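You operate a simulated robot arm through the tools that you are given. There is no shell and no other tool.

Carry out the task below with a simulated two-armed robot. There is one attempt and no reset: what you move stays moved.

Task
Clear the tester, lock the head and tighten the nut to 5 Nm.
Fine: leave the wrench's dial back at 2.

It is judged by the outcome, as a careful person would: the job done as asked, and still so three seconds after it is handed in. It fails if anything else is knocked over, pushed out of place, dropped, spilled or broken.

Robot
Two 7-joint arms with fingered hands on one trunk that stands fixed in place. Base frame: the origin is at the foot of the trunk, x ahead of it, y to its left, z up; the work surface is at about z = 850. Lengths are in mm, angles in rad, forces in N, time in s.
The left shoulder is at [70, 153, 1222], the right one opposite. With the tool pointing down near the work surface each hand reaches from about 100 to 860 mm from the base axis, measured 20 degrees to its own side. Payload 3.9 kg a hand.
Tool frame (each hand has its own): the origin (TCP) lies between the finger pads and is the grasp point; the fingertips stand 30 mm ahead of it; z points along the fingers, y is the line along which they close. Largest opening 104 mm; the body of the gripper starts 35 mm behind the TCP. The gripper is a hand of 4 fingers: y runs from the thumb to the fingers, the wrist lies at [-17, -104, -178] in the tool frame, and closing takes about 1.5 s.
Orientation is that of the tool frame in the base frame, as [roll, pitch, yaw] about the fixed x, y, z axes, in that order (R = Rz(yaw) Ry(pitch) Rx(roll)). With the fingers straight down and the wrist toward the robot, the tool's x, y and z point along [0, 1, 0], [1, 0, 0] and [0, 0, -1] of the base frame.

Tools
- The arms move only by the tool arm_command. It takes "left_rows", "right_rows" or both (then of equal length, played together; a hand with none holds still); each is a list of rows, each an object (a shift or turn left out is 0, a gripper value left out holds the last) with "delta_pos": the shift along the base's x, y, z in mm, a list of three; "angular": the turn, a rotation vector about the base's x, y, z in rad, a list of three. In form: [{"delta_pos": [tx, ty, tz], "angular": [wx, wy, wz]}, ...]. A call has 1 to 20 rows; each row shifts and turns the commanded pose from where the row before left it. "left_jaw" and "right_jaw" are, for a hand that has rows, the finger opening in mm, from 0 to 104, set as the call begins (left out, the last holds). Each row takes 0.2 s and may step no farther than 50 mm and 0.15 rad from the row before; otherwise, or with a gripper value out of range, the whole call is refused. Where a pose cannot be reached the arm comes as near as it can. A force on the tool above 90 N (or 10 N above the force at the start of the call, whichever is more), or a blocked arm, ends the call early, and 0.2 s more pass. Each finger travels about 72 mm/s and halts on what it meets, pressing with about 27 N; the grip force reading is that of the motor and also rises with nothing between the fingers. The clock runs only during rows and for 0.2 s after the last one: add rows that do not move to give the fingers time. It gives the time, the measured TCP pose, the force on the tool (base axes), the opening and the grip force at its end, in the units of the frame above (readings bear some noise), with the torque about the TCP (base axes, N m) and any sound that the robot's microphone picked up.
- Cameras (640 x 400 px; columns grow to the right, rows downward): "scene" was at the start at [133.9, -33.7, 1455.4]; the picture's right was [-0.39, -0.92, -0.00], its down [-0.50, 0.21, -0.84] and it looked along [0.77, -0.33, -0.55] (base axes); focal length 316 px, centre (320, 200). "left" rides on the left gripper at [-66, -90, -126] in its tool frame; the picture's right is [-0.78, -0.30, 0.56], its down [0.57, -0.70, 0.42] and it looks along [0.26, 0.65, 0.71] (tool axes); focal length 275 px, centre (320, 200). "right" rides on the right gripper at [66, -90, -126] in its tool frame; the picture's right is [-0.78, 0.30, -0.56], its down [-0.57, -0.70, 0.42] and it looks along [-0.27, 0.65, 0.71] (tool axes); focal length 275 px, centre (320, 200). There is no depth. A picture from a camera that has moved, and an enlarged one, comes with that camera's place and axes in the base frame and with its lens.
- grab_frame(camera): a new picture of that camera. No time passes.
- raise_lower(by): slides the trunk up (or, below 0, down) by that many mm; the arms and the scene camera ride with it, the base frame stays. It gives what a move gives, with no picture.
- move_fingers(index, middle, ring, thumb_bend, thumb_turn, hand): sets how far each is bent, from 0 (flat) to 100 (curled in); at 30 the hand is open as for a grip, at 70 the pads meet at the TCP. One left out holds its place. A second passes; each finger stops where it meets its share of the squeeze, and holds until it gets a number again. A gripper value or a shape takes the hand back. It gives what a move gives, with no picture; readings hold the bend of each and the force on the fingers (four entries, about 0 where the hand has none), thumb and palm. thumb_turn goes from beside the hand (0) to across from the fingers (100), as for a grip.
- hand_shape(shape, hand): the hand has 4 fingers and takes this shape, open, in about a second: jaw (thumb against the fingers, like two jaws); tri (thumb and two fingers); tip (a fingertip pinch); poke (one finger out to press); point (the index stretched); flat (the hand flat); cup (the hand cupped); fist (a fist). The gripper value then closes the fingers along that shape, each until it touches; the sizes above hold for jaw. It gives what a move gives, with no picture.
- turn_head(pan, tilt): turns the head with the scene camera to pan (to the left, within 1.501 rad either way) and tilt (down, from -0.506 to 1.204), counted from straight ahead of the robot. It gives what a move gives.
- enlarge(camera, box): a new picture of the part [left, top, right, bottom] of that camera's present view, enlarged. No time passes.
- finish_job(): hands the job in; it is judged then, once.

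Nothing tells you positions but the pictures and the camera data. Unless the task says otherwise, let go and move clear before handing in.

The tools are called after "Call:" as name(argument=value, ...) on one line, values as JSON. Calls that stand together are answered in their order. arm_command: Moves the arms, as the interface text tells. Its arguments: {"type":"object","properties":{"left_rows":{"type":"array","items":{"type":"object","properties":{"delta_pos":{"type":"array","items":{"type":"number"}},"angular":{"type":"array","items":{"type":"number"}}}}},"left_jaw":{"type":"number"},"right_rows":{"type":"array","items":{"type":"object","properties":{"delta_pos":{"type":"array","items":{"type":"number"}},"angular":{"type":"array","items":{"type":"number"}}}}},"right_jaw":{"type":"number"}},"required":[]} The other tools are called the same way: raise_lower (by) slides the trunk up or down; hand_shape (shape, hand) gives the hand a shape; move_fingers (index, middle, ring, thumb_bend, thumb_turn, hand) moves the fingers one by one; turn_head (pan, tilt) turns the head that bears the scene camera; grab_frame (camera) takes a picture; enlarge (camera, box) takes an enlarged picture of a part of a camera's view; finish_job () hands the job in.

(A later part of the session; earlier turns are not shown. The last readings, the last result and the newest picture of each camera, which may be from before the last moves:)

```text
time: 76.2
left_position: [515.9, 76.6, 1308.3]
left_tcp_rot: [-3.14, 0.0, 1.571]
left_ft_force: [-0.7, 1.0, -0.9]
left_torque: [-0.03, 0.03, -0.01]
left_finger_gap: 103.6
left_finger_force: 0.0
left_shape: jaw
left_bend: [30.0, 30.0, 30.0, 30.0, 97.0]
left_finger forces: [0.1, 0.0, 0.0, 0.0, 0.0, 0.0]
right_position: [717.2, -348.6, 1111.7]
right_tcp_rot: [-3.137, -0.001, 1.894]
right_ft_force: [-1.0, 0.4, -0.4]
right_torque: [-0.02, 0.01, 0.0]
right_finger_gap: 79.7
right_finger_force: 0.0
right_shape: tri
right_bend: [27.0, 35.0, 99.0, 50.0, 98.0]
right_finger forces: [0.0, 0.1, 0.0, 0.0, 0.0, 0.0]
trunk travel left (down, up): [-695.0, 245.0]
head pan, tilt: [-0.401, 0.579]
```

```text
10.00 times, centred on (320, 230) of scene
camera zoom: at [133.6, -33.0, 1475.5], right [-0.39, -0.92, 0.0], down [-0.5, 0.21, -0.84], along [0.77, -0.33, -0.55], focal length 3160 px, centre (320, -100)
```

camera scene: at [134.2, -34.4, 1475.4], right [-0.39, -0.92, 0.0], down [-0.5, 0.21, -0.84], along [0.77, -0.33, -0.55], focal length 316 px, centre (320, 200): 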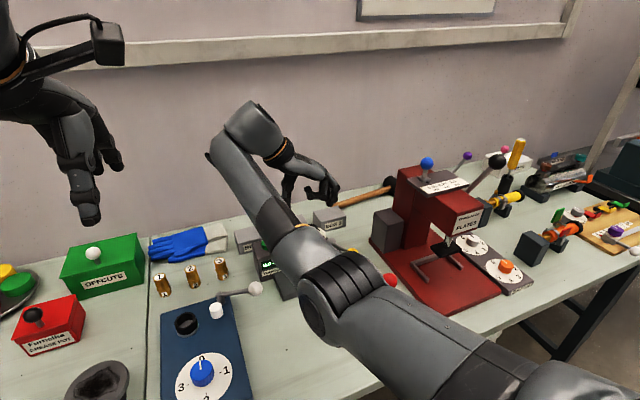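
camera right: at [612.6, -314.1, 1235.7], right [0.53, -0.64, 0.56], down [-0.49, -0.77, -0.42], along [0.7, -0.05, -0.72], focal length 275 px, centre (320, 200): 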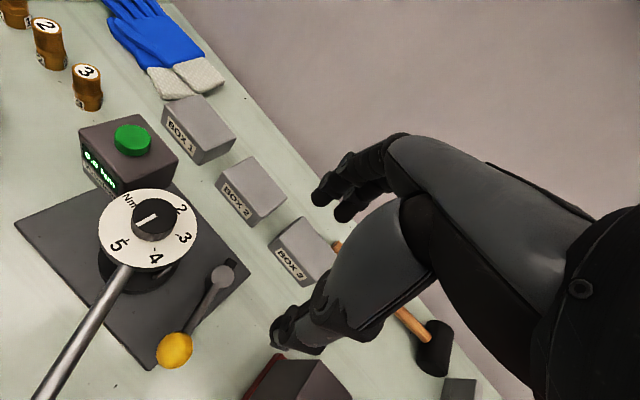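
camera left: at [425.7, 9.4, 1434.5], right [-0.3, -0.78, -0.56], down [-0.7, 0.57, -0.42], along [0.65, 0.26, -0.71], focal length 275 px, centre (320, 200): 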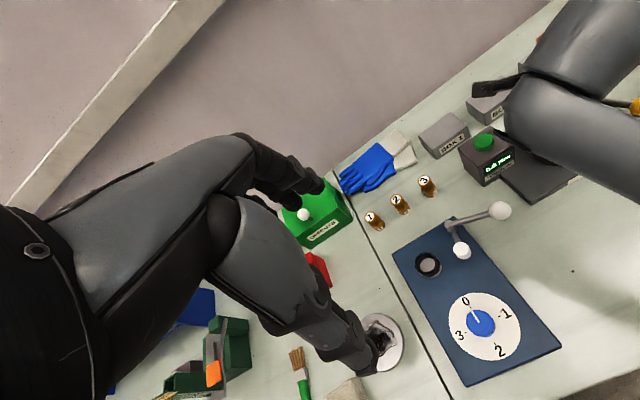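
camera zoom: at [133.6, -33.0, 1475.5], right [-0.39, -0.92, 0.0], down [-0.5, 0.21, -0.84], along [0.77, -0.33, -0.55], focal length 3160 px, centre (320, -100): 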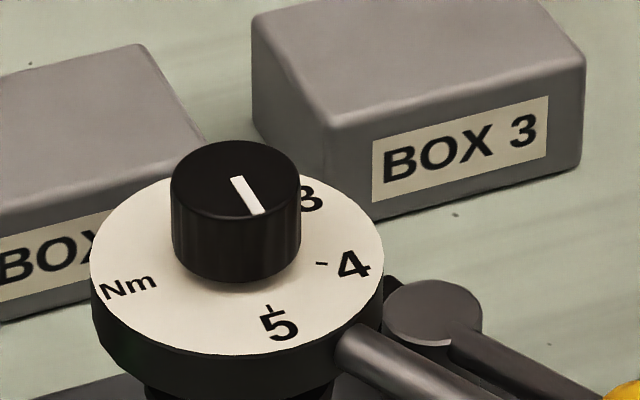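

Computed from this view, the pointer is at 180° and so exactly on 5. Now for the wrench: I'll push the handle clockwise (toward +y) from its -y side, with the hand turned parallel to the handle so the index side does the pushing.

Call:
arm_command(right_rows=[{"delta_pos": [-40, -5, 5], "angular": [0, 0, 0.08]}, {"delta_pos": [-40, -5, 0], "angular": [0, 0, 0.08]}, {"delta_pos": [-40, -8, 0]}, {"delta_pos": [-40, -9, 0]}, {}, {}])

Call:
hand_shape(hand="right", shape="jaw")

Call:
arm_command(right_rows=[{}, {}, {}, {}, {}, {}, {}], right_jaw=0)

Call:
grab_frame(camera="right")

Call:
grab_frame(camera="scene")

```text
time: 77.6
left_position: [514.5, 75.8, 1308.8]
left_tcp_rot: [-3.14, 0.001, 1.571]
left_ft_force: [-0.1, 0.0, -0.2]
left_torque: [0.0, 0.0, -0.01]
left_finger_gap: 103.6
left_finger_force: 0.0
left_shape: jaw
left_bend: [30.0, 30.0, 30.0, 30.0, 97.0]
left_finger forces: [0.0, 0.0, 0.0, 0.0, 0.0, 0.0]
right_position: [557.7, -375.3, 1114.4]
right_tcp_rot: [-3.137, -0.001, 2.052]
right_ft_force: [-0.1, 0.2, -0.5]
right_torque: [0.02, 0.0, 0.03]
right_finger_gap: 79.8
right_finger_force: 0.0
right_shape: tri
right_bend: [27.0, 35.0, 99.0, 50.0, 98.0]
right_finger forces: [0.0, 0.1, 0.0, 0.0, 0.1, 0.0]
trunk travel left (down, up): [-695.0, 245.0]
head pan, tilt: [-0.401, 0.579]
```

```text
time: 78.5
left_position: [514.6, 74.2, 1307.8]
left_tcp_rot: [-3.141, 0.001, 1.571]
left_ft_force: [-0.2, 0.1, -0.8]
left_torque: [0.01, 0.01, -0.02]
left_finger_gap: 103.7
left_finger_force: 0.1
left_shape: jaw
left_bend: [30.0, 30.0, 30.0, 30.0, 97.0]
left_finger forces: [0.0, 0.0, 0.1, 0.0, 0.0, 0.0]
right_position: [557.6, -376.5, 1112.9]
right_tcp_rot: [-3.138, -0.002, 2.052]
right_ft_force: [0.0, -0.1, -0.2]
right_torque: [0.0, 0.0, -0.01]
right_finger_gap: 104.0
right_finger_force: 0.1
right_shape: jaw
right_bend: [30.0, 30.0, 30.0, 30.0, 97.0]
right_finger forces: [0.0, 0.0, 0.0, 0.0, 0.0, 0.0]
trunk travel left (down, up): [-695.0, 245.0]
head pan, tilt: [-0.401, 0.579]
```

```text
time: 80.1
left_position: [515.0, 75.0, 1307.8]
left_tcp_rot: [-3.142, -0.001, 1.571]
left_ft_force: [0.2, 0.6, 0.2]
left_torque: [0.0, -0.02, 0.04]
left_finger_gap: 103.7
left_finger_force: 0.1
left_shape: jaw
left_bend: [30.0, 30.0, 30.0, 30.0, 97.0]
left_finger forces: [0.0, 0.0, 0.0, 0.1, 0.0, 0.1]
right_position: [558.7, -377.1, 1113.9]
right_tcp_rot: [-3.139, -0.002, 2.052]
right_ft_force: [-0.4, -0.2, -0.7]
right_torque: [0.0, 0.01, -0.03]
right_finger_gap: 0.2
right_finger_force: 26.7
right_shape: jaw
right_bend: [70.0, 70.0, 70.0, 49.0, 100.0]
right_finger forces: [0.0, 0.0, 0.1, 0.0, 0.0, 0.0]
trunk travel left (down, up): [-695.0, 245.0]
head pan, tilt: [-0.401, 0.579]
```

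```text
taken
camera right: at [448.1, -359.4, 1237.8], right [0.62, -0.55, 0.55], down [-0.36, -0.83, -0.42], along [0.69, 0.07, -0.72], focal length 275 px, centre (320, 200)
```

right: 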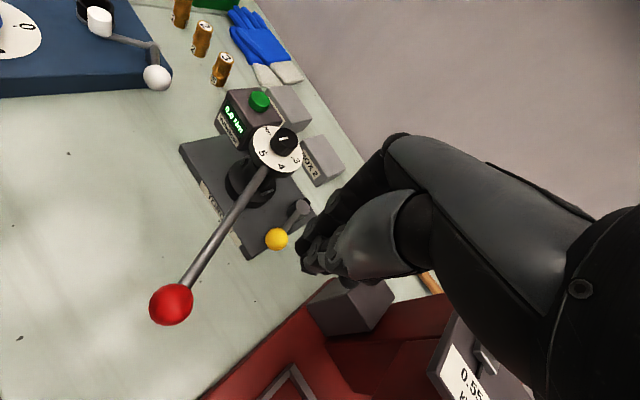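

```text
taken
camera scene: at [133.9, -34.0, 1475.4], right [-0.39, -0.92, 0.0], down [-0.5, 0.21, -0.84], along [0.77, -0.33, -0.55], focal length 316 px, centre (320, 200)
```

scene: 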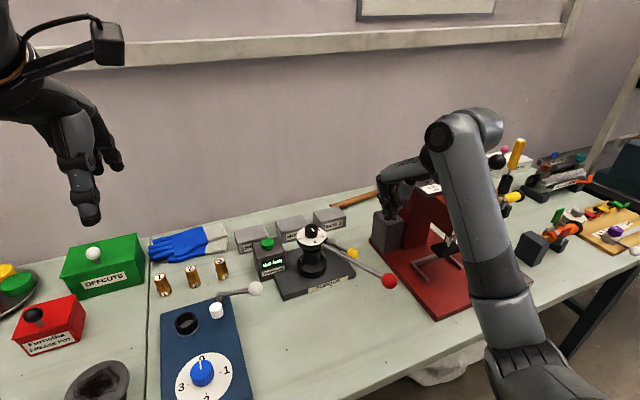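

The ball is at about (500, -349, 968), as expected. I'll lower the closed hand beside the handle.

Call:
arm_command(right_rows=[{"delta_pos": [0, 0, -40]}, {"delta_pos": [0, 0, -40]}, {"delta_pos": [0, 0, -33]}, {"delta_pos": [0, 0, -28]}, {}, {}])

Call:
grab_frame(camera="right")

Call:
enlarge(camera="scene", box=[250, 180, 490, 340])

```text
time: 81.5
left_position: [514.7, 75.1, 1308.3]
left_tcp_rot: [3.14, 0.001, 1.57]
left_ft_force: [-0.4, -0.3, -0.1]
left_torque: [-0.01, 0.0, -0.02]
left_finger_gap: 103.6
left_finger_force: 0.0
left_shape: jaw
left_bend: [30.0, 30.0, 30.0, 30.0, 97.0]
left_finger forces: [0.0, 0.0, 0.1, 0.0, 0.0, 0.0]
right_position: [560.0, -373.6, 972.8]
right_tcp_rot: [-3.138, 0.0, 2.052]
right_ft_force: [0.0, 0.4, 0.1]
right_torque: [-0.01, 0.02, 0.01]
right_finger_gap: 0.0
right_finger_force: 27.4
right_shape: jaw
right_bend: [70.0, 70.0, 70.0, 49.0, 100.0]
right_finger forces: [0.0, 0.0, 0.1, 0.0, 0.1, 0.1]
trunk travel left (down, up): [-695.0, 245.0]
head pan, tilt: [-0.401, 0.579]
```

```text
taken
camera right: at [449.4, -357.9, 1097.7], right [0.62, -0.55, 0.55], down [-0.36, -0.83, -0.42], along [0.69, 0.07, -0.72], focal length 275 px, centre (320, 200)
```

right: 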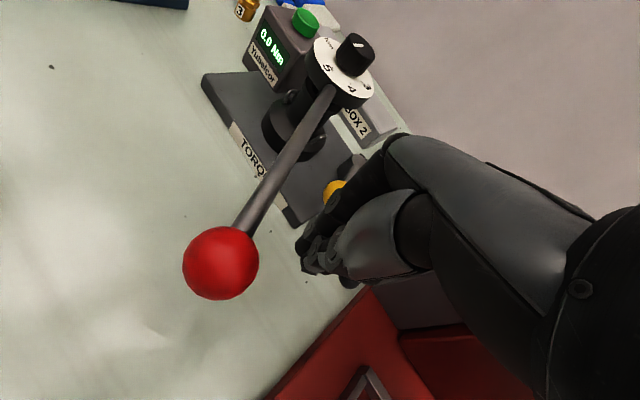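

```text
2.50 times, centred on (370, 260) of scene
camera zoom: at [134.0, -33.8, 1475.4], right [-0.39, -0.92, 0.0], down [-0.5, 0.21, -0.84], along [0.77, -0.33, -0.55], focal length 790 px, centre (195, 50)
```

zoom: 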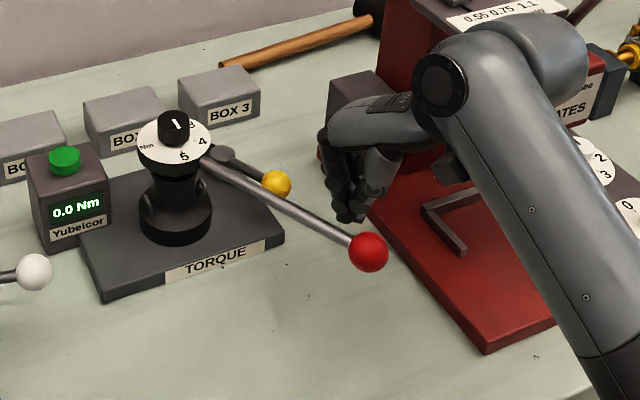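

Everything is visible: tester, dial and handle. I'll approach the handle along its tangent.

Call:
arm_command(right_rows=[{"delta_pos": [-2.3, 4.4, 0]}, {"delta_pos": [-2.3, 4.4, 0]}, {"delta_pos": [-2.3, 4.4, 0]}, {}])

Call:
arm_command(right_rows=[{"delta_pos": [-1.4, 2.66, 0]}, {"delta_pos": [-1.4, 2.66, 0]}, {"delta_pos": [-1.4, 2.66, 0]}, {}])

Call:
grab_frame(camera="right")

```text
time: 82.5
left_position: [515.1, 75.1, 1308.1]
left_tcp_rot: [3.141, 0.0, 1.571]
left_ft_force: [-0.5, 0.2, 0.1]
left_torque: [0.03, -0.01, -0.01]
left_finger_gap: 103.8
left_finger_force: 0.1
left_shape: jaw
left_bend: [30.0, 30.0, 30.0, 30.0, 97.0]
left_finger forces: [0.1, 0.0, 0.0, 0.1, 0.0, 0.0]
right_position: [551.6, -362.7, 974.8]
right_tcp_rot: [-3.137, -0.001, 2.052]
right_ft_force: [0.7, -0.5, 0.1]
right_torque: [-0.04, 0.01, 0.01]
right_finger_gap: 0.2
right_finger_force: 27.0
right_shape: jaw
right_bend: [70.0, 70.0, 70.0, 49.0, 100.0]
right_finger forces: [0.1, 0.0, 0.0, 0.0, 0.0, 0.0]
trunk travel left (down, up): [-695.0, 245.0]
head pan, tilt: [-0.401, 0.579]
```

```text
time: 83.5
left_position: [514.9, 75.0, 1307.3]
left_tcp_rot: [-3.141, 0.0, 1.571]
left_ft_force: [0.4, -0.9, 0.6]
left_torque: [0.0, 0.0, 0.0]
left_finger_gap: 103.7
left_finger_force: 0.0
left_shape: jaw
left_bend: [30.0, 30.0, 30.0, 30.0, 97.0]
left_finger forces: [0.0, 0.0, 0.0, 0.0, 0.1, 0.0]
right_position: [548.5, -354.6, 974.3]
right_tcp_rot: [-3.138, -0.002, 2.052]
right_ft_force: [0.2, 0.0, -0.1]
right_torque: [-0.02, -0.06, -0.03]
right_finger_gap: 0.0
right_finger_force: 27.1
right_shape: jaw
right_bend: [70.0, 70.0, 70.0, 49.0, 100.0]
right_finger forces: [0.0, 0.0, 0.0, 0.0, 0.0, 0.1]
trunk travel left (down, up): [-695.0, 245.0]
head pan, tilt: [-0.401, 0.579]
```

```text
taken
camera right: at [437.8, -337.4, 1098.0], right [0.62, -0.55, 0.55], down [-0.36, -0.83, -0.42], along [0.69, 0.07, -0.72], focal length 275 px, centre (320, 200)
```

right: 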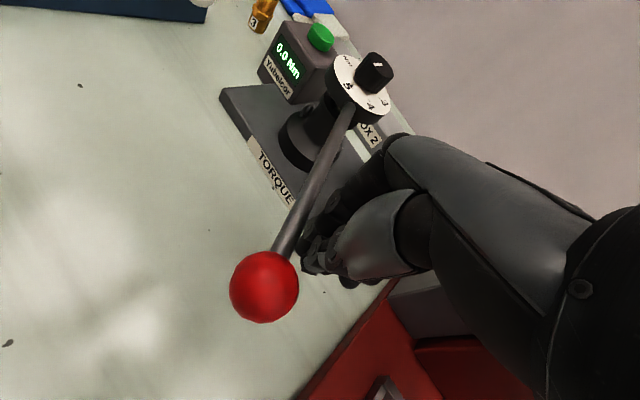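

Call:
arm_command(right_rows=[{"delta_pos": [-0.9, 1.8, 0]}, {"delta_pos": [-0.9, 1.8, 0]}, {"delta_pos": [-0.9, 1.8, 0]}, {}])

Call:
arm_command(right_rows=[{"delta_pos": [-0.9, 1.8, 0]}, {"delta_pos": [-0.9, 1.8, 0]}, {}])

Call:
enlarge(camera="right", box=[220, 0, 420, 280])

```text
time: 84.5
left_position: [515.3, 74.4, 1308.2]
left_tcp_rot: [3.141, 0.0, 1.571]
left_ft_force: [0.9, 0.8, -0.6]
left_torque: [0.0, -0.01, 0.02]
left_finger_gap: 103.8
left_finger_force: 0.1
left_shape: jaw
left_bend: [30.0, 30.0, 30.0, 30.0, 97.0]
left_finger forces: [0.1, 0.0, 0.0, 0.0, 0.0, 0.0]
right_position: [544.4, -348.5, 973.3]
right_tcp_rot: [-3.136, -0.002, 2.052]
right_ft_force: [1.1, -1.8, 0.8]
right_torque: [0.0, -0.02, -0.05]
right_finger_gap: 0.1
right_finger_force: 27.0
right_shape: jaw
right_bend: [70.0, 70.0, 70.0, 49.0, 100.0]
right_finger forces: [1.8, 0.0, 0.1, 0.0, 0.1, 0.0]
trunk travel left (down, up): [-695.0, 245.0]
head pan, tilt: [-0.401, 0.579]
```

```text
time: 85.3
left_position: [515.4, 74.9, 1308.4]
left_tcp_rot: [3.142, 0.001, 1.568]
left_ft_force: [-0.5, -0.3, -0.3]
left_torque: [0.01, 0.05, -0.02]
left_finger_gap: 103.8
left_finger_force: 0.0
left_shape: jaw
left_bend: [30.0, 30.0, 30.0, 30.0, 97.0]
left_finger forces: [0.0, 0.1, 0.0, 0.0, 0.1, 0.0]
right_position: [542.8, -347.1, 974.1]
right_tcp_rot: [-3.138, -0.001, 2.052]
right_ft_force: [0.8, -1.4, 0.2]
right_torque: [0.02, -0.02, -0.02]
right_finger_gap: 0.0
right_finger_force: 27.0
right_shape: jaw
right_bend: [70.0, 70.0, 70.0, 49.0, 100.0]
right_finger forces: [2.1, 0.0, 0.0, 0.1, 0.1, 0.1]
trunk travel left (down, up): [-695.0, 245.0]
head pan, tilt: [-0.401, 0.579]
```

```text
1.43 times, centred on (320, 140) of right
camera zoom: at [433.8, -328.5, 1098.2], right [0.62, -0.55, 0.55], down [-0.36, -0.83, -0.42], along [0.69, 0.07, -0.72], focal length 393 px, centre (320, 286)
```

zoom: 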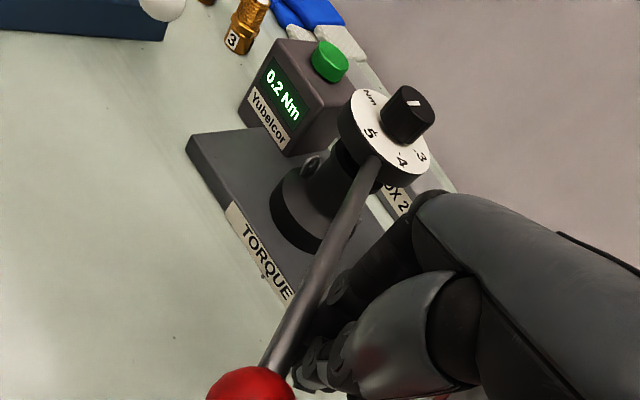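

Contact: the tester reads 0.2 Nm, so torque is being transmitted. I'll keep pushing slowly and watch the reading.

Call:
arm_command(right_rows=[{"delta_pos": [-0.9, 1.8, 0]}, {"delta_pos": [-0.9, 1.8, 0]}, {"delta_pos": [-0.9, 1.8, 0]}, {}])

Call:
enlarge(camera="right", box=[220, 0, 420, 280])

```text
time: 86.3
left_position: [514.7, 74.3, 1308.0]
left_tcp_rot: [3.141, -0.001, 1.572]
left_ft_force: [0.1, 0.4, -0.9]
left_torque: [-0.01, 0.0, 0.01]
left_finger_gap: 103.6
left_finger_force: 0.1
left_shape: jaw
left_bend: [30.0, 30.0, 30.0, 30.0, 97.0]
left_finger forces: [0.0, 0.0, 0.0, 0.0, 0.0, 0.1]
right_position: [541.2, -340.4, 973.8]
right_tcp_rot: [-3.138, -0.002, 2.052]
right_ft_force: [0.2, -2.9, 0.9]
right_torque: [-0.01, 0.02, 0.02]
right_finger_gap: 0.2
right_finger_force: 26.9
right_shape: jaw
right_bend: [70.0, 70.0, 70.0, 49.0, 100.0]
right_finger forces: [2.1, 0.0, 0.0, 0.0, 0.0, 0.0]
trunk travel left (down, up): [-695.0, 245.0]
head pan, tilt: [-0.401, 0.579]
```

```text
1.43 times, centred on (320, 140) of right
camera zoom: at [431.0, -323.0, 1098.1], right [0.62, -0.55, 0.56], down [-0.36, -0.83, -0.42], along [0.69, 0.07, -0.72], focal length 393 px, centre (320, 286)
```

zoom: 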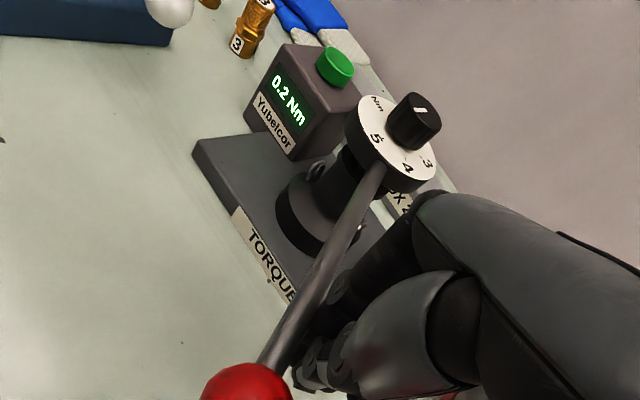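

Running torque is about 0.2 Nm while the handle turns. I'll continue along the arc, turning the hand along with it.

Call:
arm_command(right_rows=[{"delta_pos": [-1.8, 3.0, 0], "angular": [0, 0, -0.02]}, {"delta_pos": [-1.7, 3.0, 0], "angular": [0, 0, -0.02]}, {"delta_pos": [-1.65, 3.1, 0], "angular": [0, 0, -0.02]}, {"delta_pos": [-1.6, 3.1, 0], "angular": [0, 0, -0.02]}, {}])

Call:
enlarge(camera="right", box=[220, 0, 420, 280])

```text
time: 87.5
left_position: [515.8, 75.0, 1307.8]
left_tcp_rot: [-3.14, 0.001, 1.571]
left_ft_force: [0.1, -0.2, 0.5]
left_torque: [0.01, -0.01, 0.0]
left_finger_gap: 103.5
left_finger_force: 0.1
left_shape: jaw
left_bend: [30.0, 30.0, 30.0, 30.0, 97.0]
left_finger forces: [0.1, 0.1, 0.1, 0.0, 0.1, 0.0]
right_position: [534.5, -327.4, 973.6]
right_tcp_rot: [-3.138, -0.001, 1.973]
right_ft_force: [-0.5, -1.9, 1.3]
right_torque: [-0.02, -0.04, 0.01]
right_finger_gap: 0.0
right_finger_force: 27.0
right_shape: jaw
right_bend: [70.0, 70.0, 70.0, 49.0, 100.0]
right_finger forces: [1.8, 0.1, 0.0, 0.0, 0.1, 0.0]
trunk travel left (down, up): [-695.0, 245.0]
head pan, tilt: [-0.401, 0.579]
```

```text
1.43 times, centred on (320, 140) of right
camera zoom: at [426.3, -302.4, 1097.8], right [0.58, -0.6, 0.55], down [-0.42, -0.8, -0.42], along [0.7, 0.01, -0.72], focal length 393 px, centre (320, 286)
```

zoom: 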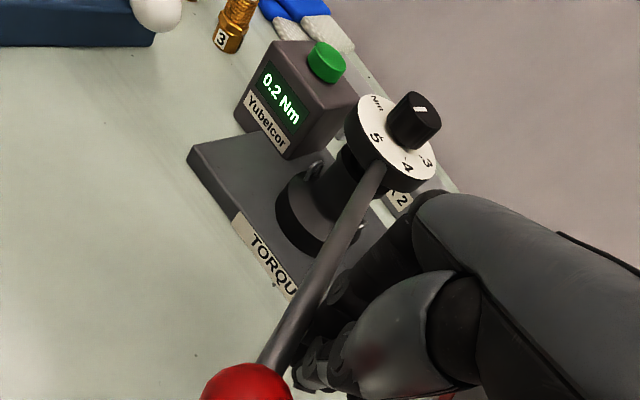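

Call:
arm_command(right_rows=[{"delta_pos": [-1.5, 3.1, 0], "angular": [0, 0, -0.02]}, {"delta_pos": [-1.45, 3.1, 0], "angular": [0, 0, -0.02]}, {"delta_pos": [-1.35, 3.15, 0], "angular": [0, 0, -0.02]}, {"delta_pos": [-1.4, 3.25, 0], "angular": [0, 0, -0.02]}, {}])

Call:
enlarge(camera="right", box=[220, 0, 420, 280])

```text
time: 88.7
left_position: [514.4, 74.5, 1307.9]
left_tcp_rot: [-3.141, 0.002, 1.569]
left_ft_force: [-1.0, -1.5, -0.1]
left_torque: [-0.01, -0.01, -0.02]
left_finger_gap: 103.7
left_finger_force: 0.1
left_shape: jaw
left_bend: [30.0, 30.0, 30.0, 30.0, 97.0]
left_finger forces: [0.0, 0.0, 0.0, 0.0, 0.1, 0.0]
right_position: [527.3, -314.9, 974.5]
right_tcp_rot: [-3.14, -0.002, 1.893]
right_ft_force: [0.8, -2.2, 0.5]
right_torque: [0.01, 0.01, -0.04]
right_finger_gap: 0.0
right_finger_force: 26.9
right_shape: jaw
right_bend: [70.0, 70.0, 70.0, 49.0, 100.0]
right_finger forces: [2.4, 0.1, 0.1, 0.1, 0.0, 0.1]
trunk travel left (down, up): [-695.0, 245.0]
head pan, tilt: [-0.401, 0.579]
```

```text
1.43 times, centred on (320, 140) of right
camera zoom: at [422.3, -280.7, 1097.9], right [0.53, -0.64, 0.55], down [-0.49, -0.76, -0.42], along [0.7, -0.05, -0.72], focal length 393 px, centre (320, 286)
```

zoom: 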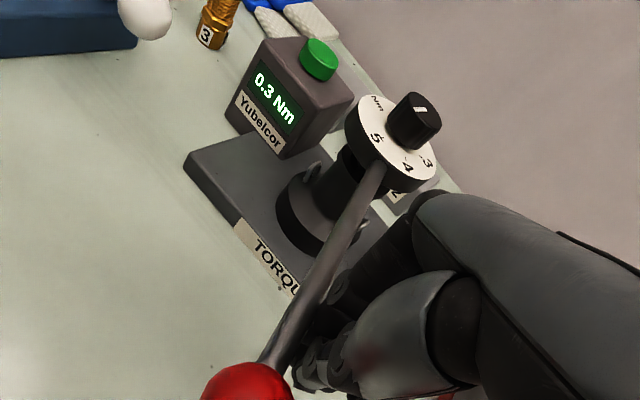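

Call:
arm_command(right_rows=[{"delta_pos": [-1.6, 4.05, 0], "angular": [0, 0, -0.025]}, {"delta_pos": [-1.45, 4.05, 0], "angular": [0, 0, -0.025]}, {"delta_pos": [-1.35, 4.1, 0], "angular": [0, 0, -0.025]}, {"delta_pos": [-1.3, 4.15, 0], "angular": [0, 0, -0.025]}, {}])

Call:
enlarge(camera="right", box=[220, 0, 420, 280])

```text
time: 89.9
left_position: [515.7, 74.3, 1308.4]
left_tcp_rot: [-3.141, 0.0, 1.569]
left_ft_force: [0.6, 0.0, 0.4]
left_torque: [0.01, 0.03, 0.02]
left_finger_gap: 103.6
left_finger_force: 0.0
left_shape: jaw
left_bend: [30.0, 30.0, 30.0, 30.0, 97.0]
left_finger forces: [0.0, 0.0, 0.0, 0.0, 0.1, 0.0]
right_position: [521.3, -300.8, 974.0]
right_tcp_rot: [-3.137, -0.002, 1.79]
right_ft_force: [2.6, -5.1, 1.4]
right_torque: [0.0, -0.06, -0.08]
right_finger_gap: 0.0
right_finger_force: 27.0
right_shape: jaw
right_bend: [70.0, 70.0, 70.0, 49.0, 100.0]
right_finger forces: [5.4, 0.1, 0.0, 0.1, 0.0, 0.0]
trunk travel left (down, up): [-695.0, 245.0]
head pan, tilt: [-0.401, 0.579]
```

```text
1.43 times, centred on (320, 140) of right
camera zoom: at [420.8, -255.4, 1097.6], right [0.46, -0.69, 0.55], down [-0.56, -0.71, -0.42], along [0.69, -0.12, -0.72], focal length 393 px, centre (320, 286)
```

zoom: 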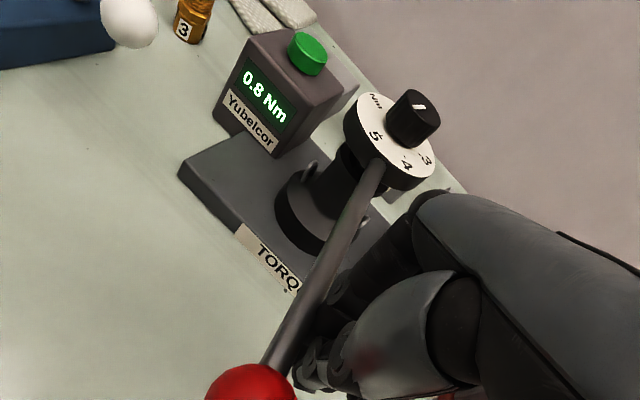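

0.8 Nm and rising. Smaller steps now.

Call:
arm_command(right_rows=[{"delta_pos": [-0.9, 3.35, 0], "angular": [0, 0, -0.02]}, {"delta_pos": [-0.9, 3.3, 0], "angular": [0, 0, -0.02]}, {"delta_pos": [-0.8, 3.4, 0], "angular": [0, 0, -0.02]}, {}])

Call:
enlarge(camera="right", box=[220, 0, 420, 280])

```text
time: 90.9
left_position: [515.5, 73.6, 1308.3]
left_tcp_rot: [-3.141, -0.002, 1.568]
left_ft_force: [-1.0, 0.7, -0.2]
left_torque: [-0.04, 0.0, 0.0]
left_finger_gap: 103.8
left_finger_force: 0.0
left_shape: jaw
left_bend: [30.0, 30.0, 30.0, 30.0, 97.0]
left_finger forces: [0.0, 0.1, 0.0, 0.1, 0.0, 0.0]
right_position: [519.6, -289.6, 974.0]
right_tcp_rot: [-3.139, -0.001, 1.732]
right_ft_force: [2.1, -6.6, 1.2]
right_torque: [0.0, 0.0, -0.1]
right_finger_gap: 0.0
right_finger_force: 27.6
right_shape: jaw
right_bend: [70.0, 70.0, 70.0, 49.0, 100.0]
right_finger forces: [7.3, 0.1, 0.0, 0.1, 0.0, 0.1]
trunk travel left (down, up): [-695.0, 245.0]
head pan, tilt: [-0.401, 0.579]
```

```text
1.43 times, centred on (320, 140) of right
camera zoom: at [421.0, -239.4, 1097.7], right [0.42, -0.72, 0.55], down [-0.6, -0.68, -0.42], along [0.68, -0.16, -0.72], focal length 393 px, centre (320, 286)
```

zoom: 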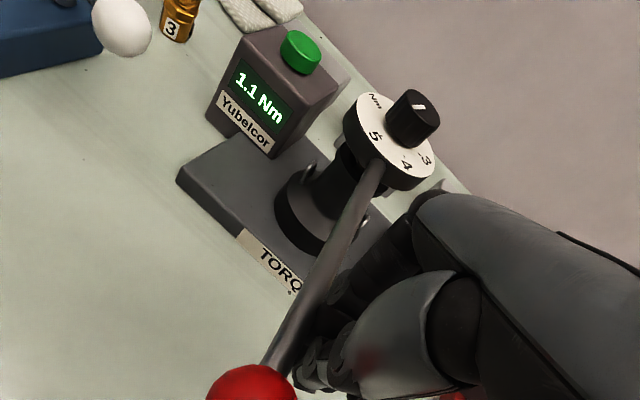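

1.1 Nm, rising about 5 Nm per radian, so roughly 45° to go. Continuing along the arc and shifting the left hand a little further away for clearance.

Call:
arm_command(right_rows=[{"delta_pos": [-0.9, 4.2, 0], "angular": [0, 0, -0.025]}, {"delta_pos": [-0.8, 4.25, 0], "angular": [0, 0, -0.025]}, {"delta_pos": [-0.75, 4.3, 0], "angular": [0, 0, -0.025]}, {"delta_pos": [-0.55, 4.25, 0], "angular": [0, 0, -0.025]}, {}], left_rows=[{"delta_pos": [0, 25, 0]}, {"delta_pos": [0, 25, 0]}, {"delta_pos": [0, 25, 0]}, {}, {}])

Call:
enlarge(camera="right", box=[180, 0, 420, 280])

Call:
grab_frame(camera="scene")

```text
time: 92.1
left_position: [514.2, 147.4, 1308.1]
left_tcp_rot: [-3.141, -0.002, 1.572]
left_ft_force: [0.2, -0.2, 0.4]
left_torque: [0.01, -0.01, 0.01]
left_finger_gap: 103.5
left_finger_force: 0.0
left_shape: jaw
left_bend: [30.0, 30.0, 30.0, 30.0, 97.0]
left_finger forces: [0.1, 0.0, 0.0, 0.1, 0.0, 0.0]
right_position: [517.0, -273.4, 973.6]
right_tcp_rot: [-3.139, -0.003, 1.631]
right_ft_force: [-0.2, -10.2, 0.3]
right_torque: [-0.02, 0.0, -0.08]
right_finger_gap: 0.0
right_finger_force: 27.1
right_shape: jaw
right_bend: [70.0, 70.0, 70.0, 49.0, 100.0]
right_finger forces: [10.5, 0.0, 0.1, 0.0, 0.0, 0.0]
trunk travel left (down, up): [-695.0, 245.0]
head pan, tilt: [-0.401, 0.579]
```

```text
1.43 times, centred on (300, 140) of right
camera zoom: at [423.9, -212.7, 1098.0], right [0.35, -0.76, 0.55], down [-0.67, -0.61, -0.42], along [0.66, -0.22, -0.72], focal length 393 px, centre (349, 286)
```

zoom: 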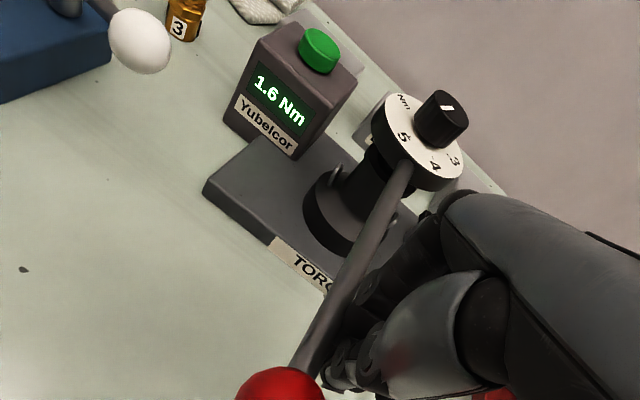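

```text
taken
camera scene: at [133.4, -36.7, 1475.4], right [-0.39, -0.92, 0.0], down [-0.5, 0.22, -0.84], along [0.77, -0.33, -0.55], focal length 316 px, centre (320, 200)
```

scene: 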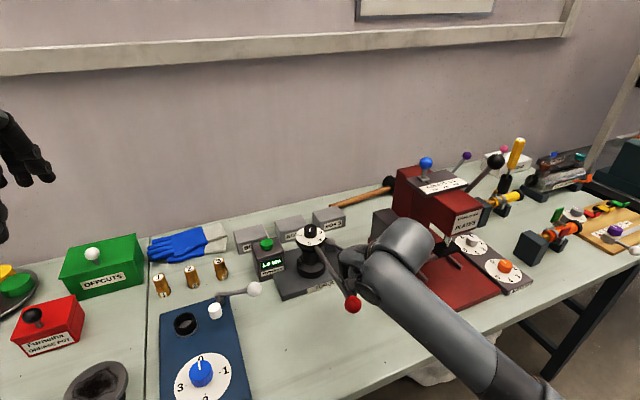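

1.6 Nm. I'll do another 0.2 rad.

Call:
arm_command(right_rows=[{"delta_pos": [-0.5, 4.3, 0], "angular": [0, 0, -0.025]}, {"delta_pos": [-0.4, 4.3, 0], "angular": [0, 0, -0.025]}, {"delta_pos": [-0.3, 4.35, 0], "angular": [0, 0, -0.025]}, {"delta_pos": [-0.15, 4.35, 0], "angular": [0, 0, -0.025]}, {"delta_pos": [-0.05, 4.3, 0], "angular": [0, 0, -0.025]}, {"delta_pos": [0.05, 4.3, 0], "angular": [0, 0, -0.025]}, {"delta_pos": [0.15, 4.35, 0], "angular": [0, 0, -0.025]}, {"delta_pos": [0.3, 4.3, 0], "angular": [0, 0, -0.025]}, {}])

Call:
enlarge(camera="right", box=[180, 0, 420, 280])

Call:
grab_frame(camera="scene")

```text
time: 94.1
left_position: [515.8, 145.9, 1307.6]
left_tcp_rot: [3.142, -0.003, 1.573]
left_ft_force: [0.6, 0.4, -0.2]
left_torque: [0.03, 0.0, 0.0]
left_finger_gap: 103.6
left_finger_force: 0.0
left_shape: jaw
left_bend: [30.0, 30.0, 30.0, 30.0, 97.0]
left_finger forces: [0.1, 0.0, 0.0, 0.0, 0.0, 0.0]
right_position: [514.8, -239.7, 973.7]
right_tcp_rot: [-3.136, -0.003, 1.433]
right_ft_force: [-3.0, -15.0, 0.4]
right_torque: [-0.06, 0.0, -0.2]
right_finger_gap: 0.0
right_finger_force: 26.8
right_shape: jaw
right_bend: [70.0, 70.0, 70.0, 49.0, 100.0]
right_finger forces: [16.6, 0.0, 0.0, 0.0, 0.0, 0.0]
trunk travel left (down, up): [-695.0, 245.0]
head pan, tilt: [-0.401, 0.579]
```

```text
1.43 times, centred on (300, 140) of right
camera zoom: at [436.2, -162.2, 1097.9], right [0.19, -0.81, 0.55], down [-0.78, -0.47, -0.42], along [0.6, -0.35, -0.72], focal length 393 px, centre (349, 286)
```

zoom: 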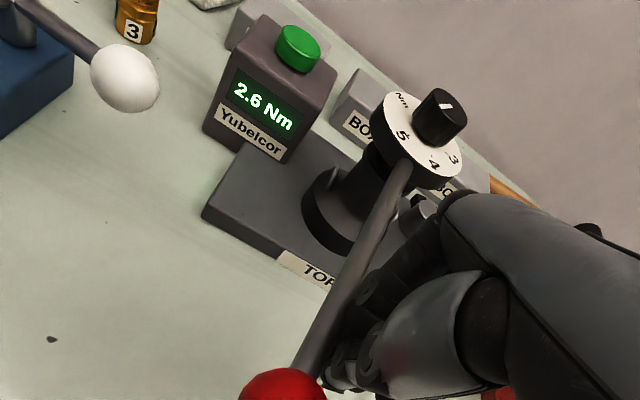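

```text
taken
camera scene: at [132.9, -38.4, 1475.4], right [-0.39, -0.92, 0.0], down [-0.5, 0.22, -0.84], along [0.77, -0.33, -0.55], focal length 316 px, centre (320, 200)
```

scene: 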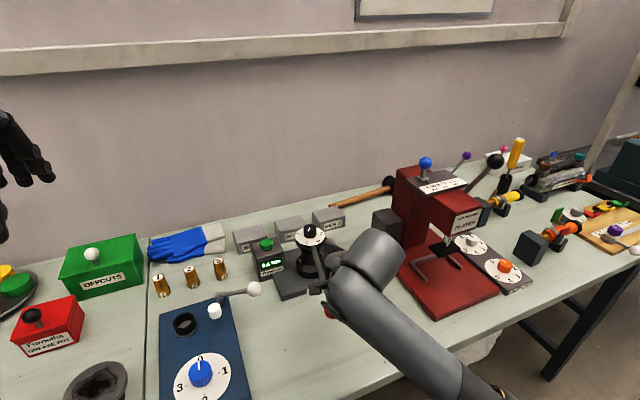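

2.6 Nm, perfectly linear. Another 0.2 rad.

Call:
arm_command(right_rows=[{"delta_pos": [0.35, 4.35, 0], "angular": [0, 0, -0.025]}, {"delta_pos": [0.45, 4.3, 0], "angular": [0, 0, -0.025]}, {"delta_pos": [0.6, 4.25, 0], "angular": [0, 0, -0.025]}, {"delta_pos": [0.7, 4.25, 0], "angular": [0, 0, -0.025]}, {"delta_pos": [0.8, 4.3, 0], "angular": [0, 0, -0.025]}, {"delta_pos": [0.9, 4.2, 0], "angular": [0, 0, -0.025]}, {"delta_pos": [1.05, 4.2, 0], "angular": [0, 0, -0.025]}, {"delta_pos": [1.15, 4.2, 0], "angular": [0, 0, -0.025]}, {}])

Call:
enlarge(camera="right", box=[180, 0, 420, 280])

Call:
grab_frame(camera="scene")

```text
time: 96.1
left_position: [513.4, 145.6, 1309.6]
left_tcp_rot: [3.14, -0.003, 1.571]
left_ft_force: [-0.5, -0.5, -0.1]
left_torque: [-0.04, 0.03, -0.03]
left_finger_gap: 103.8
left_finger_force: 0.0
left_shape: jaw
left_bend: [30.0, 30.0, 30.0, 30.0, 97.0]
left_finger forces: [0.0, 0.1, 0.0, 0.1, 0.1, 0.0]
right_position: [520.0, -206.9, 973.9]
right_tcp_rot: [-3.137, -0.006, 1.231]
right_ft_force: [-7.4, -21.8, 0.7]
right_torque: [-0.03, -0.02, -0.24]
right_finger_gap: 0.2
right_finger_force: 27.4
right_shape: jaw
right_bend: [70.0, 70.0, 70.0, 49.0, 100.0]
right_finger forces: [22.8, 0.0, 0.1, 0.0, 0.0, 0.1]
trunk travel left (down, up): [-695.0, 245.0]
head pan, tilt: [-0.401, 0.579]
```

```text
1.43 times, centred on (300, 140) of right
camera zoom: at [457.9, -115.2, 1097.9], right [0.02, -0.83, 0.55], down [-0.85, -0.3, -0.42], along [0.52, -0.46, -0.72], focal length 393 px, centre (349, 286)
```

zoom: 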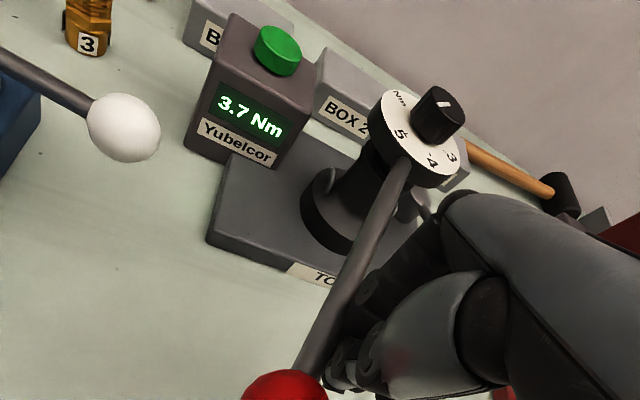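

```text
taken
camera scene: at [131.7, -40.0, 1475.5], right [-0.39, -0.92, 0.0], down [-0.5, 0.22, -0.84], along [0.77, -0.33, -0.55], focal length 316 px, centre (320, 200)
```

scene: 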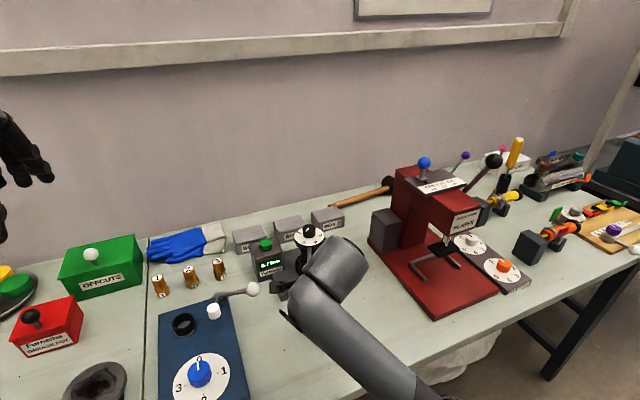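

3.7 Nm. Now 0.125 rad more, then very small steps.

Call:
arm_command(right_rows=[{"delta_pos": [1.2, 4.15, 0], "angular": [0, 0, -0.025]}, {"delta_pos": [1.35, 4.15, 0], "angular": [0, 0, -0.025]}, {"delta_pos": [1.4, 4.05, 0], "angular": [0, 0, -0.025]}, {"delta_pos": [1.55, 4.05, 0], "angular": [0, 0, -0.025]}, {"delta_pos": [1.6, 4.0, 0], "angular": [0, 0, -0.025]}, {}])

Call:
enlarge(camera="right", box=[180, 0, 420, 280])

```text
time: 97.5
left_position: [512.8, 143.7, 1310.5]
left_tcp_rot: [3.14, -0.004, 1.572]
left_ft_force: [0.4, 0.0, 0.1]
left_torque: [0.02, 0.0, 0.01]
left_finger_gap: 103.6
left_finger_force: 0.0
left_shape: jaw
left_bend: [30.0, 30.0, 30.0, 30.0, 97.0]
left_finger forces: [0.1, 0.0, 0.0, 0.0, 0.0, 0.0]
right_position: [525.7, -187.3, 974.2]
right_tcp_rot: [-3.136, -0.007, 1.108]
right_ft_force: [-14.0, -25.0, 0.6]
right_torque: [-0.04, 0.0, -0.28]
right_finger_gap: 0.0
right_finger_force: 26.3
right_shape: jaw
right_bend: [70.0, 70.0, 70.0, 49.0, 100.0]
right_finger forces: [28.1, 0.0, 0.0, 0.0, 0.1, 0.0]
trunk travel left (down, up): [-695.0, 245.0]
head pan, tilt: [-0.401, 0.579]
```

```text
1.43 times, centred on (300, 140) of right
camera zoom: at [476.5, -88.5, 1098.0], right [-0.08, -0.83, 0.55], down [-0.88, -0.2, -0.42], along [0.46, -0.52, -0.72], focal length 393 px, centre (349, 286)
```

zoom: 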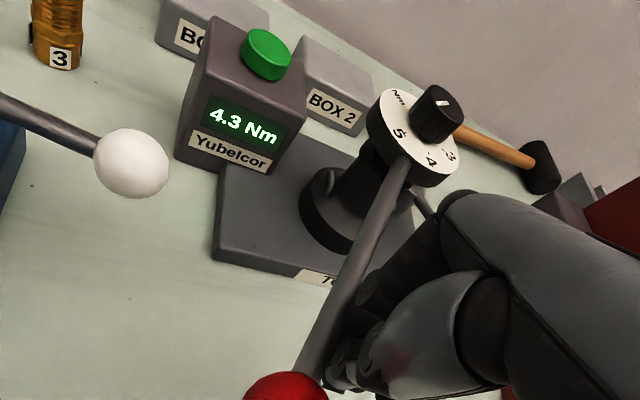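

4.3 Nm. Small steps from here.

Call:
arm_command(right_rows=[{"delta_pos": [1.4, 3.2, 0], "angular": [0, 0, -0.02]}, {"delta_pos": [1.4, 3.1, 0], "angular": [0, 0, -0.02]}, {}])

Call:
enlarge(camera="right", box=[220, 20, 340, 120])

```text
time: 98.3
left_position: [510.5, 141.5, 1311.0]
left_tcp_rot: [3.139, -0.006, 1.569]
left_ft_force: [-0.2, -0.3, 0.5]
left_torque: [0.0, 0.0, -0.01]
left_finger_gap: 103.6
left_finger_force: 0.0
left_shape: jaw
left_bend: [30.0, 30.0, 30.0, 30.0, 97.0]
left_finger forces: [0.0, 0.0, 0.0, 0.0, 0.1, 0.0]
right_position: [527.0, -187.5, 973.4]
right_tcp_rot: [-3.137, -0.002, 1.058]
right_ft_force: [-24.1, -38.8, -1.5]
right_torque: [-0.12, 0.11, -0.39]
right_finger_gap: 0.0
right_finger_force: 27.1
right_shape: jaw
right_bend: [70.0, 70.0, 70.0, 49.0, 100.0]
right_finger forces: [45.6, 0.0, 0.0, 0.0, 0.0, 0.0]
trunk travel left (down, up): [-695.0, 245.0]
head pan, tilt: [-0.401, 0.579]
```

```text
4.00 times, centred on (280, 70) of right
camera zoom: at [481.9, -85.0, 1098.3], right [-0.12, -0.82, 0.55], down [-0.89, -0.15, -0.42], along [0.43, -0.55, -0.72], focal length 1101 px, centre (480, 720)
```

zoom: 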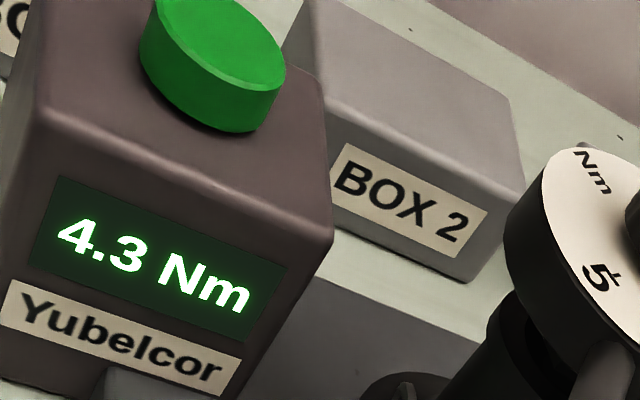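

The force jumped to 46 N but the reading stayed at 4.3 Nm and the handle didn't move, so it has reached the end of its swing. I'll back off at once and check; it's likely a ratchet that has to be swung back.

Call:
arm_command(right_rows=[{"delta_pos": [-1.4, -3.2, 0]}, {"delta_pos": [-1.4, -3.2, 0]}, {"delta_pos": [-2, -5, 0]}, {"delta_pos": [-3, -6, 0]}, {"delta_pos": [-3, -8, 0]}, {}])

Call:
grab_frame(camera="right")

Call:
enlarge(camera="scene", box=[230, 190, 420, 330])

```text
time: 99.7
left_position: [513.4, 148.8, 1308.1]
left_tcp_rot: [3.141, 0.0, 1.57]
left_ft_force: [0.3, 0.1, -0.3]
left_torque: [0.01, 0.0, 0.05]
left_finger_gap: 103.7
left_finger_force: 0.0
left_shape: jaw
left_bend: [30.0, 30.0, 30.0, 30.0, 97.0]
left_finger forces: [0.0, 0.0, 0.0, 0.0, 0.0, 0.0]
right_position: [521.6, -201.9, 973.8]
right_tcp_rot: [-3.138, -0.005, 1.07]
right_ft_force: [-4.1, -2.3, -1.0]
right_torque: [-0.05, 0.04, -0.01]
right_finger_gap: 0.1
right_finger_force: 27.0
right_shape: jaw
right_bend: [70.0, 70.0, 70.0, 49.0, 100.0]
right_finger forces: [4.3, 0.0, 0.1, 0.0, 0.0, 0.1]
trunk travel left (down, up): [-695.0, 245.0]
head pan, tilt: [-0.401, 0.579]
```

```text
taken
camera right: at [474.2, -101.3, 1098.4], right [-0.11, -0.83, 0.55], down [-0.89, -0.16, -0.42], along [0.44, -0.54, -0.72], focal length 275 px, centre (320, 200)
```

right: 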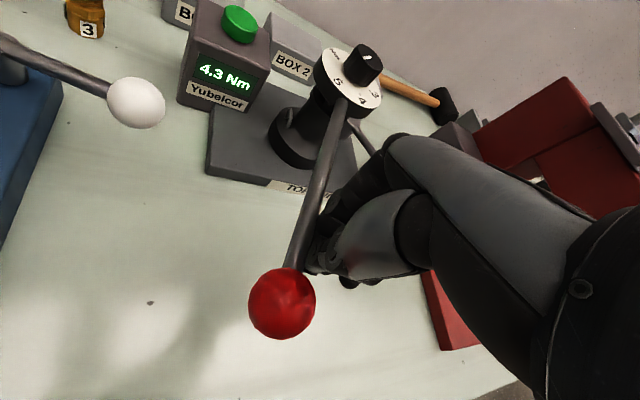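

```text
2.86 times, centred on (325, 260) of scene
camera zoom: at [133.4, -35.7, 1475.5], right [-0.39, -0.92, 0.0], down [-0.5, 0.21, -0.84], along [0.77, -0.33, -0.55], focal length 903 px, centre (306, 29)
```

zoom: 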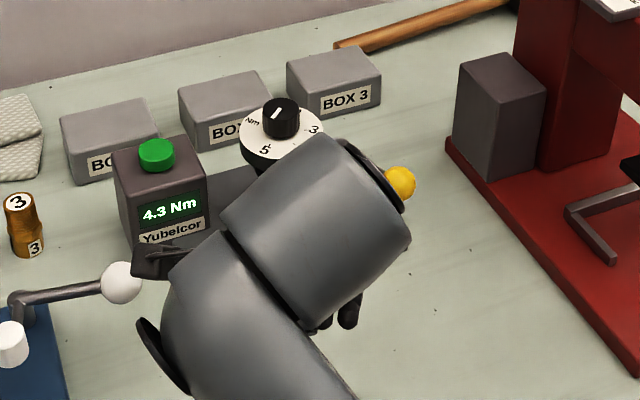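

The tester holds its 4.3 Nm peak. I'll back off a bit more to see whether the handle stays where it is.

Call:
arm_command(right_rows=[{"delta_pos": [-2, -8, 0]}, {"delta_pos": [-2, -8, 0]}, {"delta_pos": [-2, -8, 0]}, {}])

Call:
grab_frame(camera="right")

Call:
enlarge(camera="scene", box=[230, 190, 420, 330])

```text
time: 100.7
left_position: [515.8, 149.8, 1306.9]
left_tcp_rot: [-3.142, 0.001, 1.572]
left_ft_force: [0.3, -0.6, -1.1]
left_torque: [-0.01, 0.0, -0.03]
left_finger_gap: 103.9
left_finger_force: 0.1
left_shape: jaw
left_bend: [30.0, 30.0, 30.0, 30.0, 97.0]
left_finger forces: [0.1, 0.1, 0.1, 0.0, 0.0, 0.1]
right_position: [514.6, -225.4, 973.8]
right_tcp_rot: [-3.139, -0.001, 1.068]
right_ft_force: [-0.4, -0.1, 0.0]
right_torque: [0.01, 0.01, -0.01]
right_finger_gap: 0.0
right_finger_force: 27.0
right_shape: jaw
right_bend: [70.0, 70.0, 70.0, 49.0, 100.0]
right_finger forces: [0.1, 0.1, 0.0, 0.0, 0.0, 0.0]
trunk travel left (down, up): [-695.0, 245.0]
head pan, tilt: [-0.401, 0.579]
```

```text
taken
camera right: at [468.5, -124.0, 1098.2], right [-0.11, -0.82, 0.56], down [-0.89, -0.16, -0.42], along [0.44, -0.54, -0.72], focal length 275 px, centre (320, 200)
```

right: 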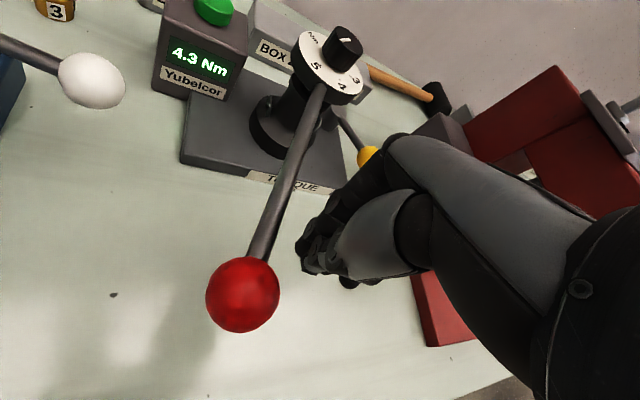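

```text
2.86 times, centred on (325, 260) of scene
camera zoom: at [134.1, -34.6, 1475.4], right [-0.39, -0.92, 0.0], down [-0.5, 0.21, -0.84], along [0.77, -0.33, -0.55], focal length 903 px, centre (306, 29)
```

zoom: 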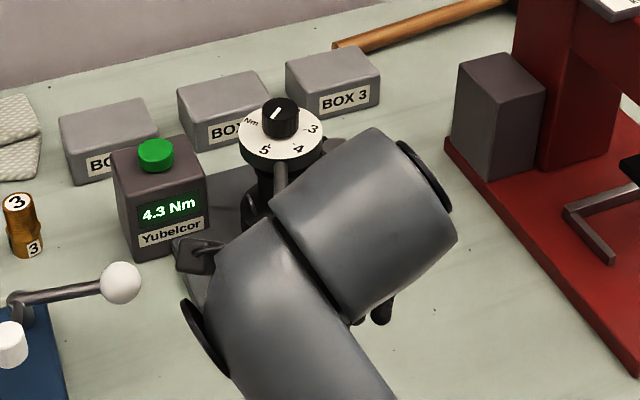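

The handle stays put at about 158°, which looks like the end of a ±0.5 rad ratchet swing. I'll hop over to its +y side to swing it back gently, then take a second stroke.

Call:
arm_command(right_rows=[{"delta_pos": [0, 0, 40]}, {"delta_pos": [0, 0, 45]}, {"delta_pos": [15, 36, 0], "angular": [0, 0, 0.06]}, {"delta_pos": [15, 36, 0], "angular": [0, 0, 0.06]}, {"delta_pos": [15, 38, 0]}, {}, {}])

Call:
grab_frame(camera="right")

Call:
grab_frame(camera="scene")

Call:
grab_frame(camera="left")

```text
time: 102.3
left_position: [516.1, 149.3, 1307.7]
left_tcp_rot: [3.141, 0.0, 1.571]
left_ft_force: [0.6, 0.6, -0.7]
left_torque: [0.03, -0.01, -0.06]
left_finger_gap: 103.6
left_finger_force: 0.0
left_shape: jaw
left_bend: [30.0, 30.0, 30.0, 30.0, 97.0]
left_finger forces: [0.0, 0.0, 0.1, 0.0, 0.1, 0.0]
right_position: [560.7, -121.1, 1057.9]
right_tcp_rot: [3.14, 0.007, 1.182]
right_ft_force: [-0.6, -0.2, -0.3]
right_torque: [0.01, 0.0, 0.02]
right_finger_gap: 0.0
right_finger_force: 27.2
right_shape: jaw
right_bend: [70.0, 70.0, 70.0, 49.0, 100.0]
right_finger forces: [0.1, 0.0, 0.1, 0.0, 0.1, 0.0]
trunk travel left (down, up): [-695.0, 245.0]
head pan, tilt: [-0.401, 0.579]
```

```text
taken
camera right: at [503.6, -24.4, 1180.4], right [-0.02, -0.82, 0.57], down [-0.87, -0.27, -0.42], along [0.5, -0.5, -0.71], focal length 275 px, centre (320, 200)
```

right: 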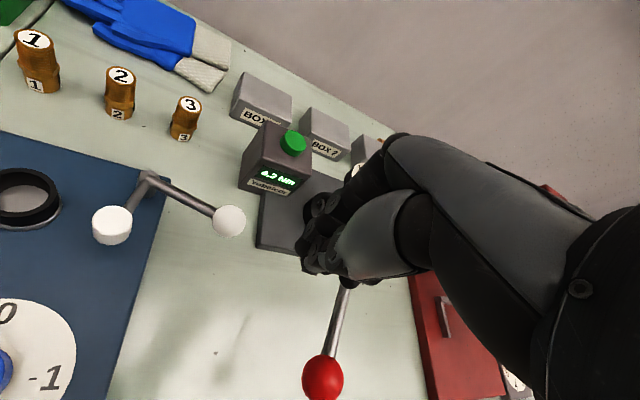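

```text
taken
camera scene: at [133.8, -34.8, 1475.4], right [-0.39, -0.92, 0.0], down [-0.5, 0.21, -0.84], along [0.77, -0.33, -0.55], focal length 316 px, centre (320, 200)
```

scene: 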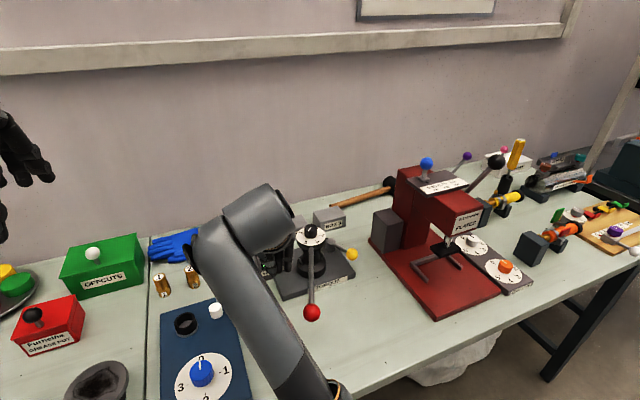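

```text
taken
camera left: at [425.2, 83.2, 1434.8], right [-0.3, -0.78, -0.56], down [-0.7, 0.57, -0.42], along [0.65, 0.26, -0.71], focal length 275 px, centre (320, 200)
```

left: 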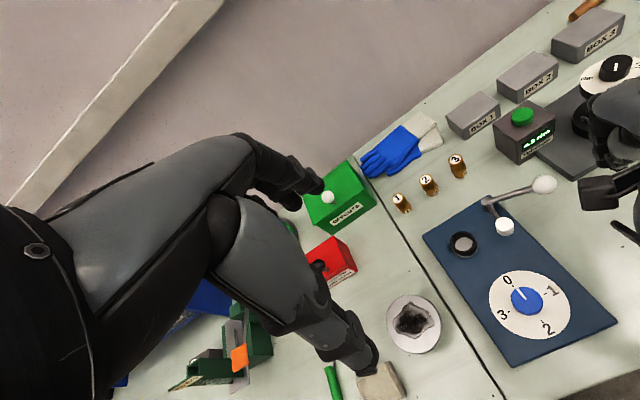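

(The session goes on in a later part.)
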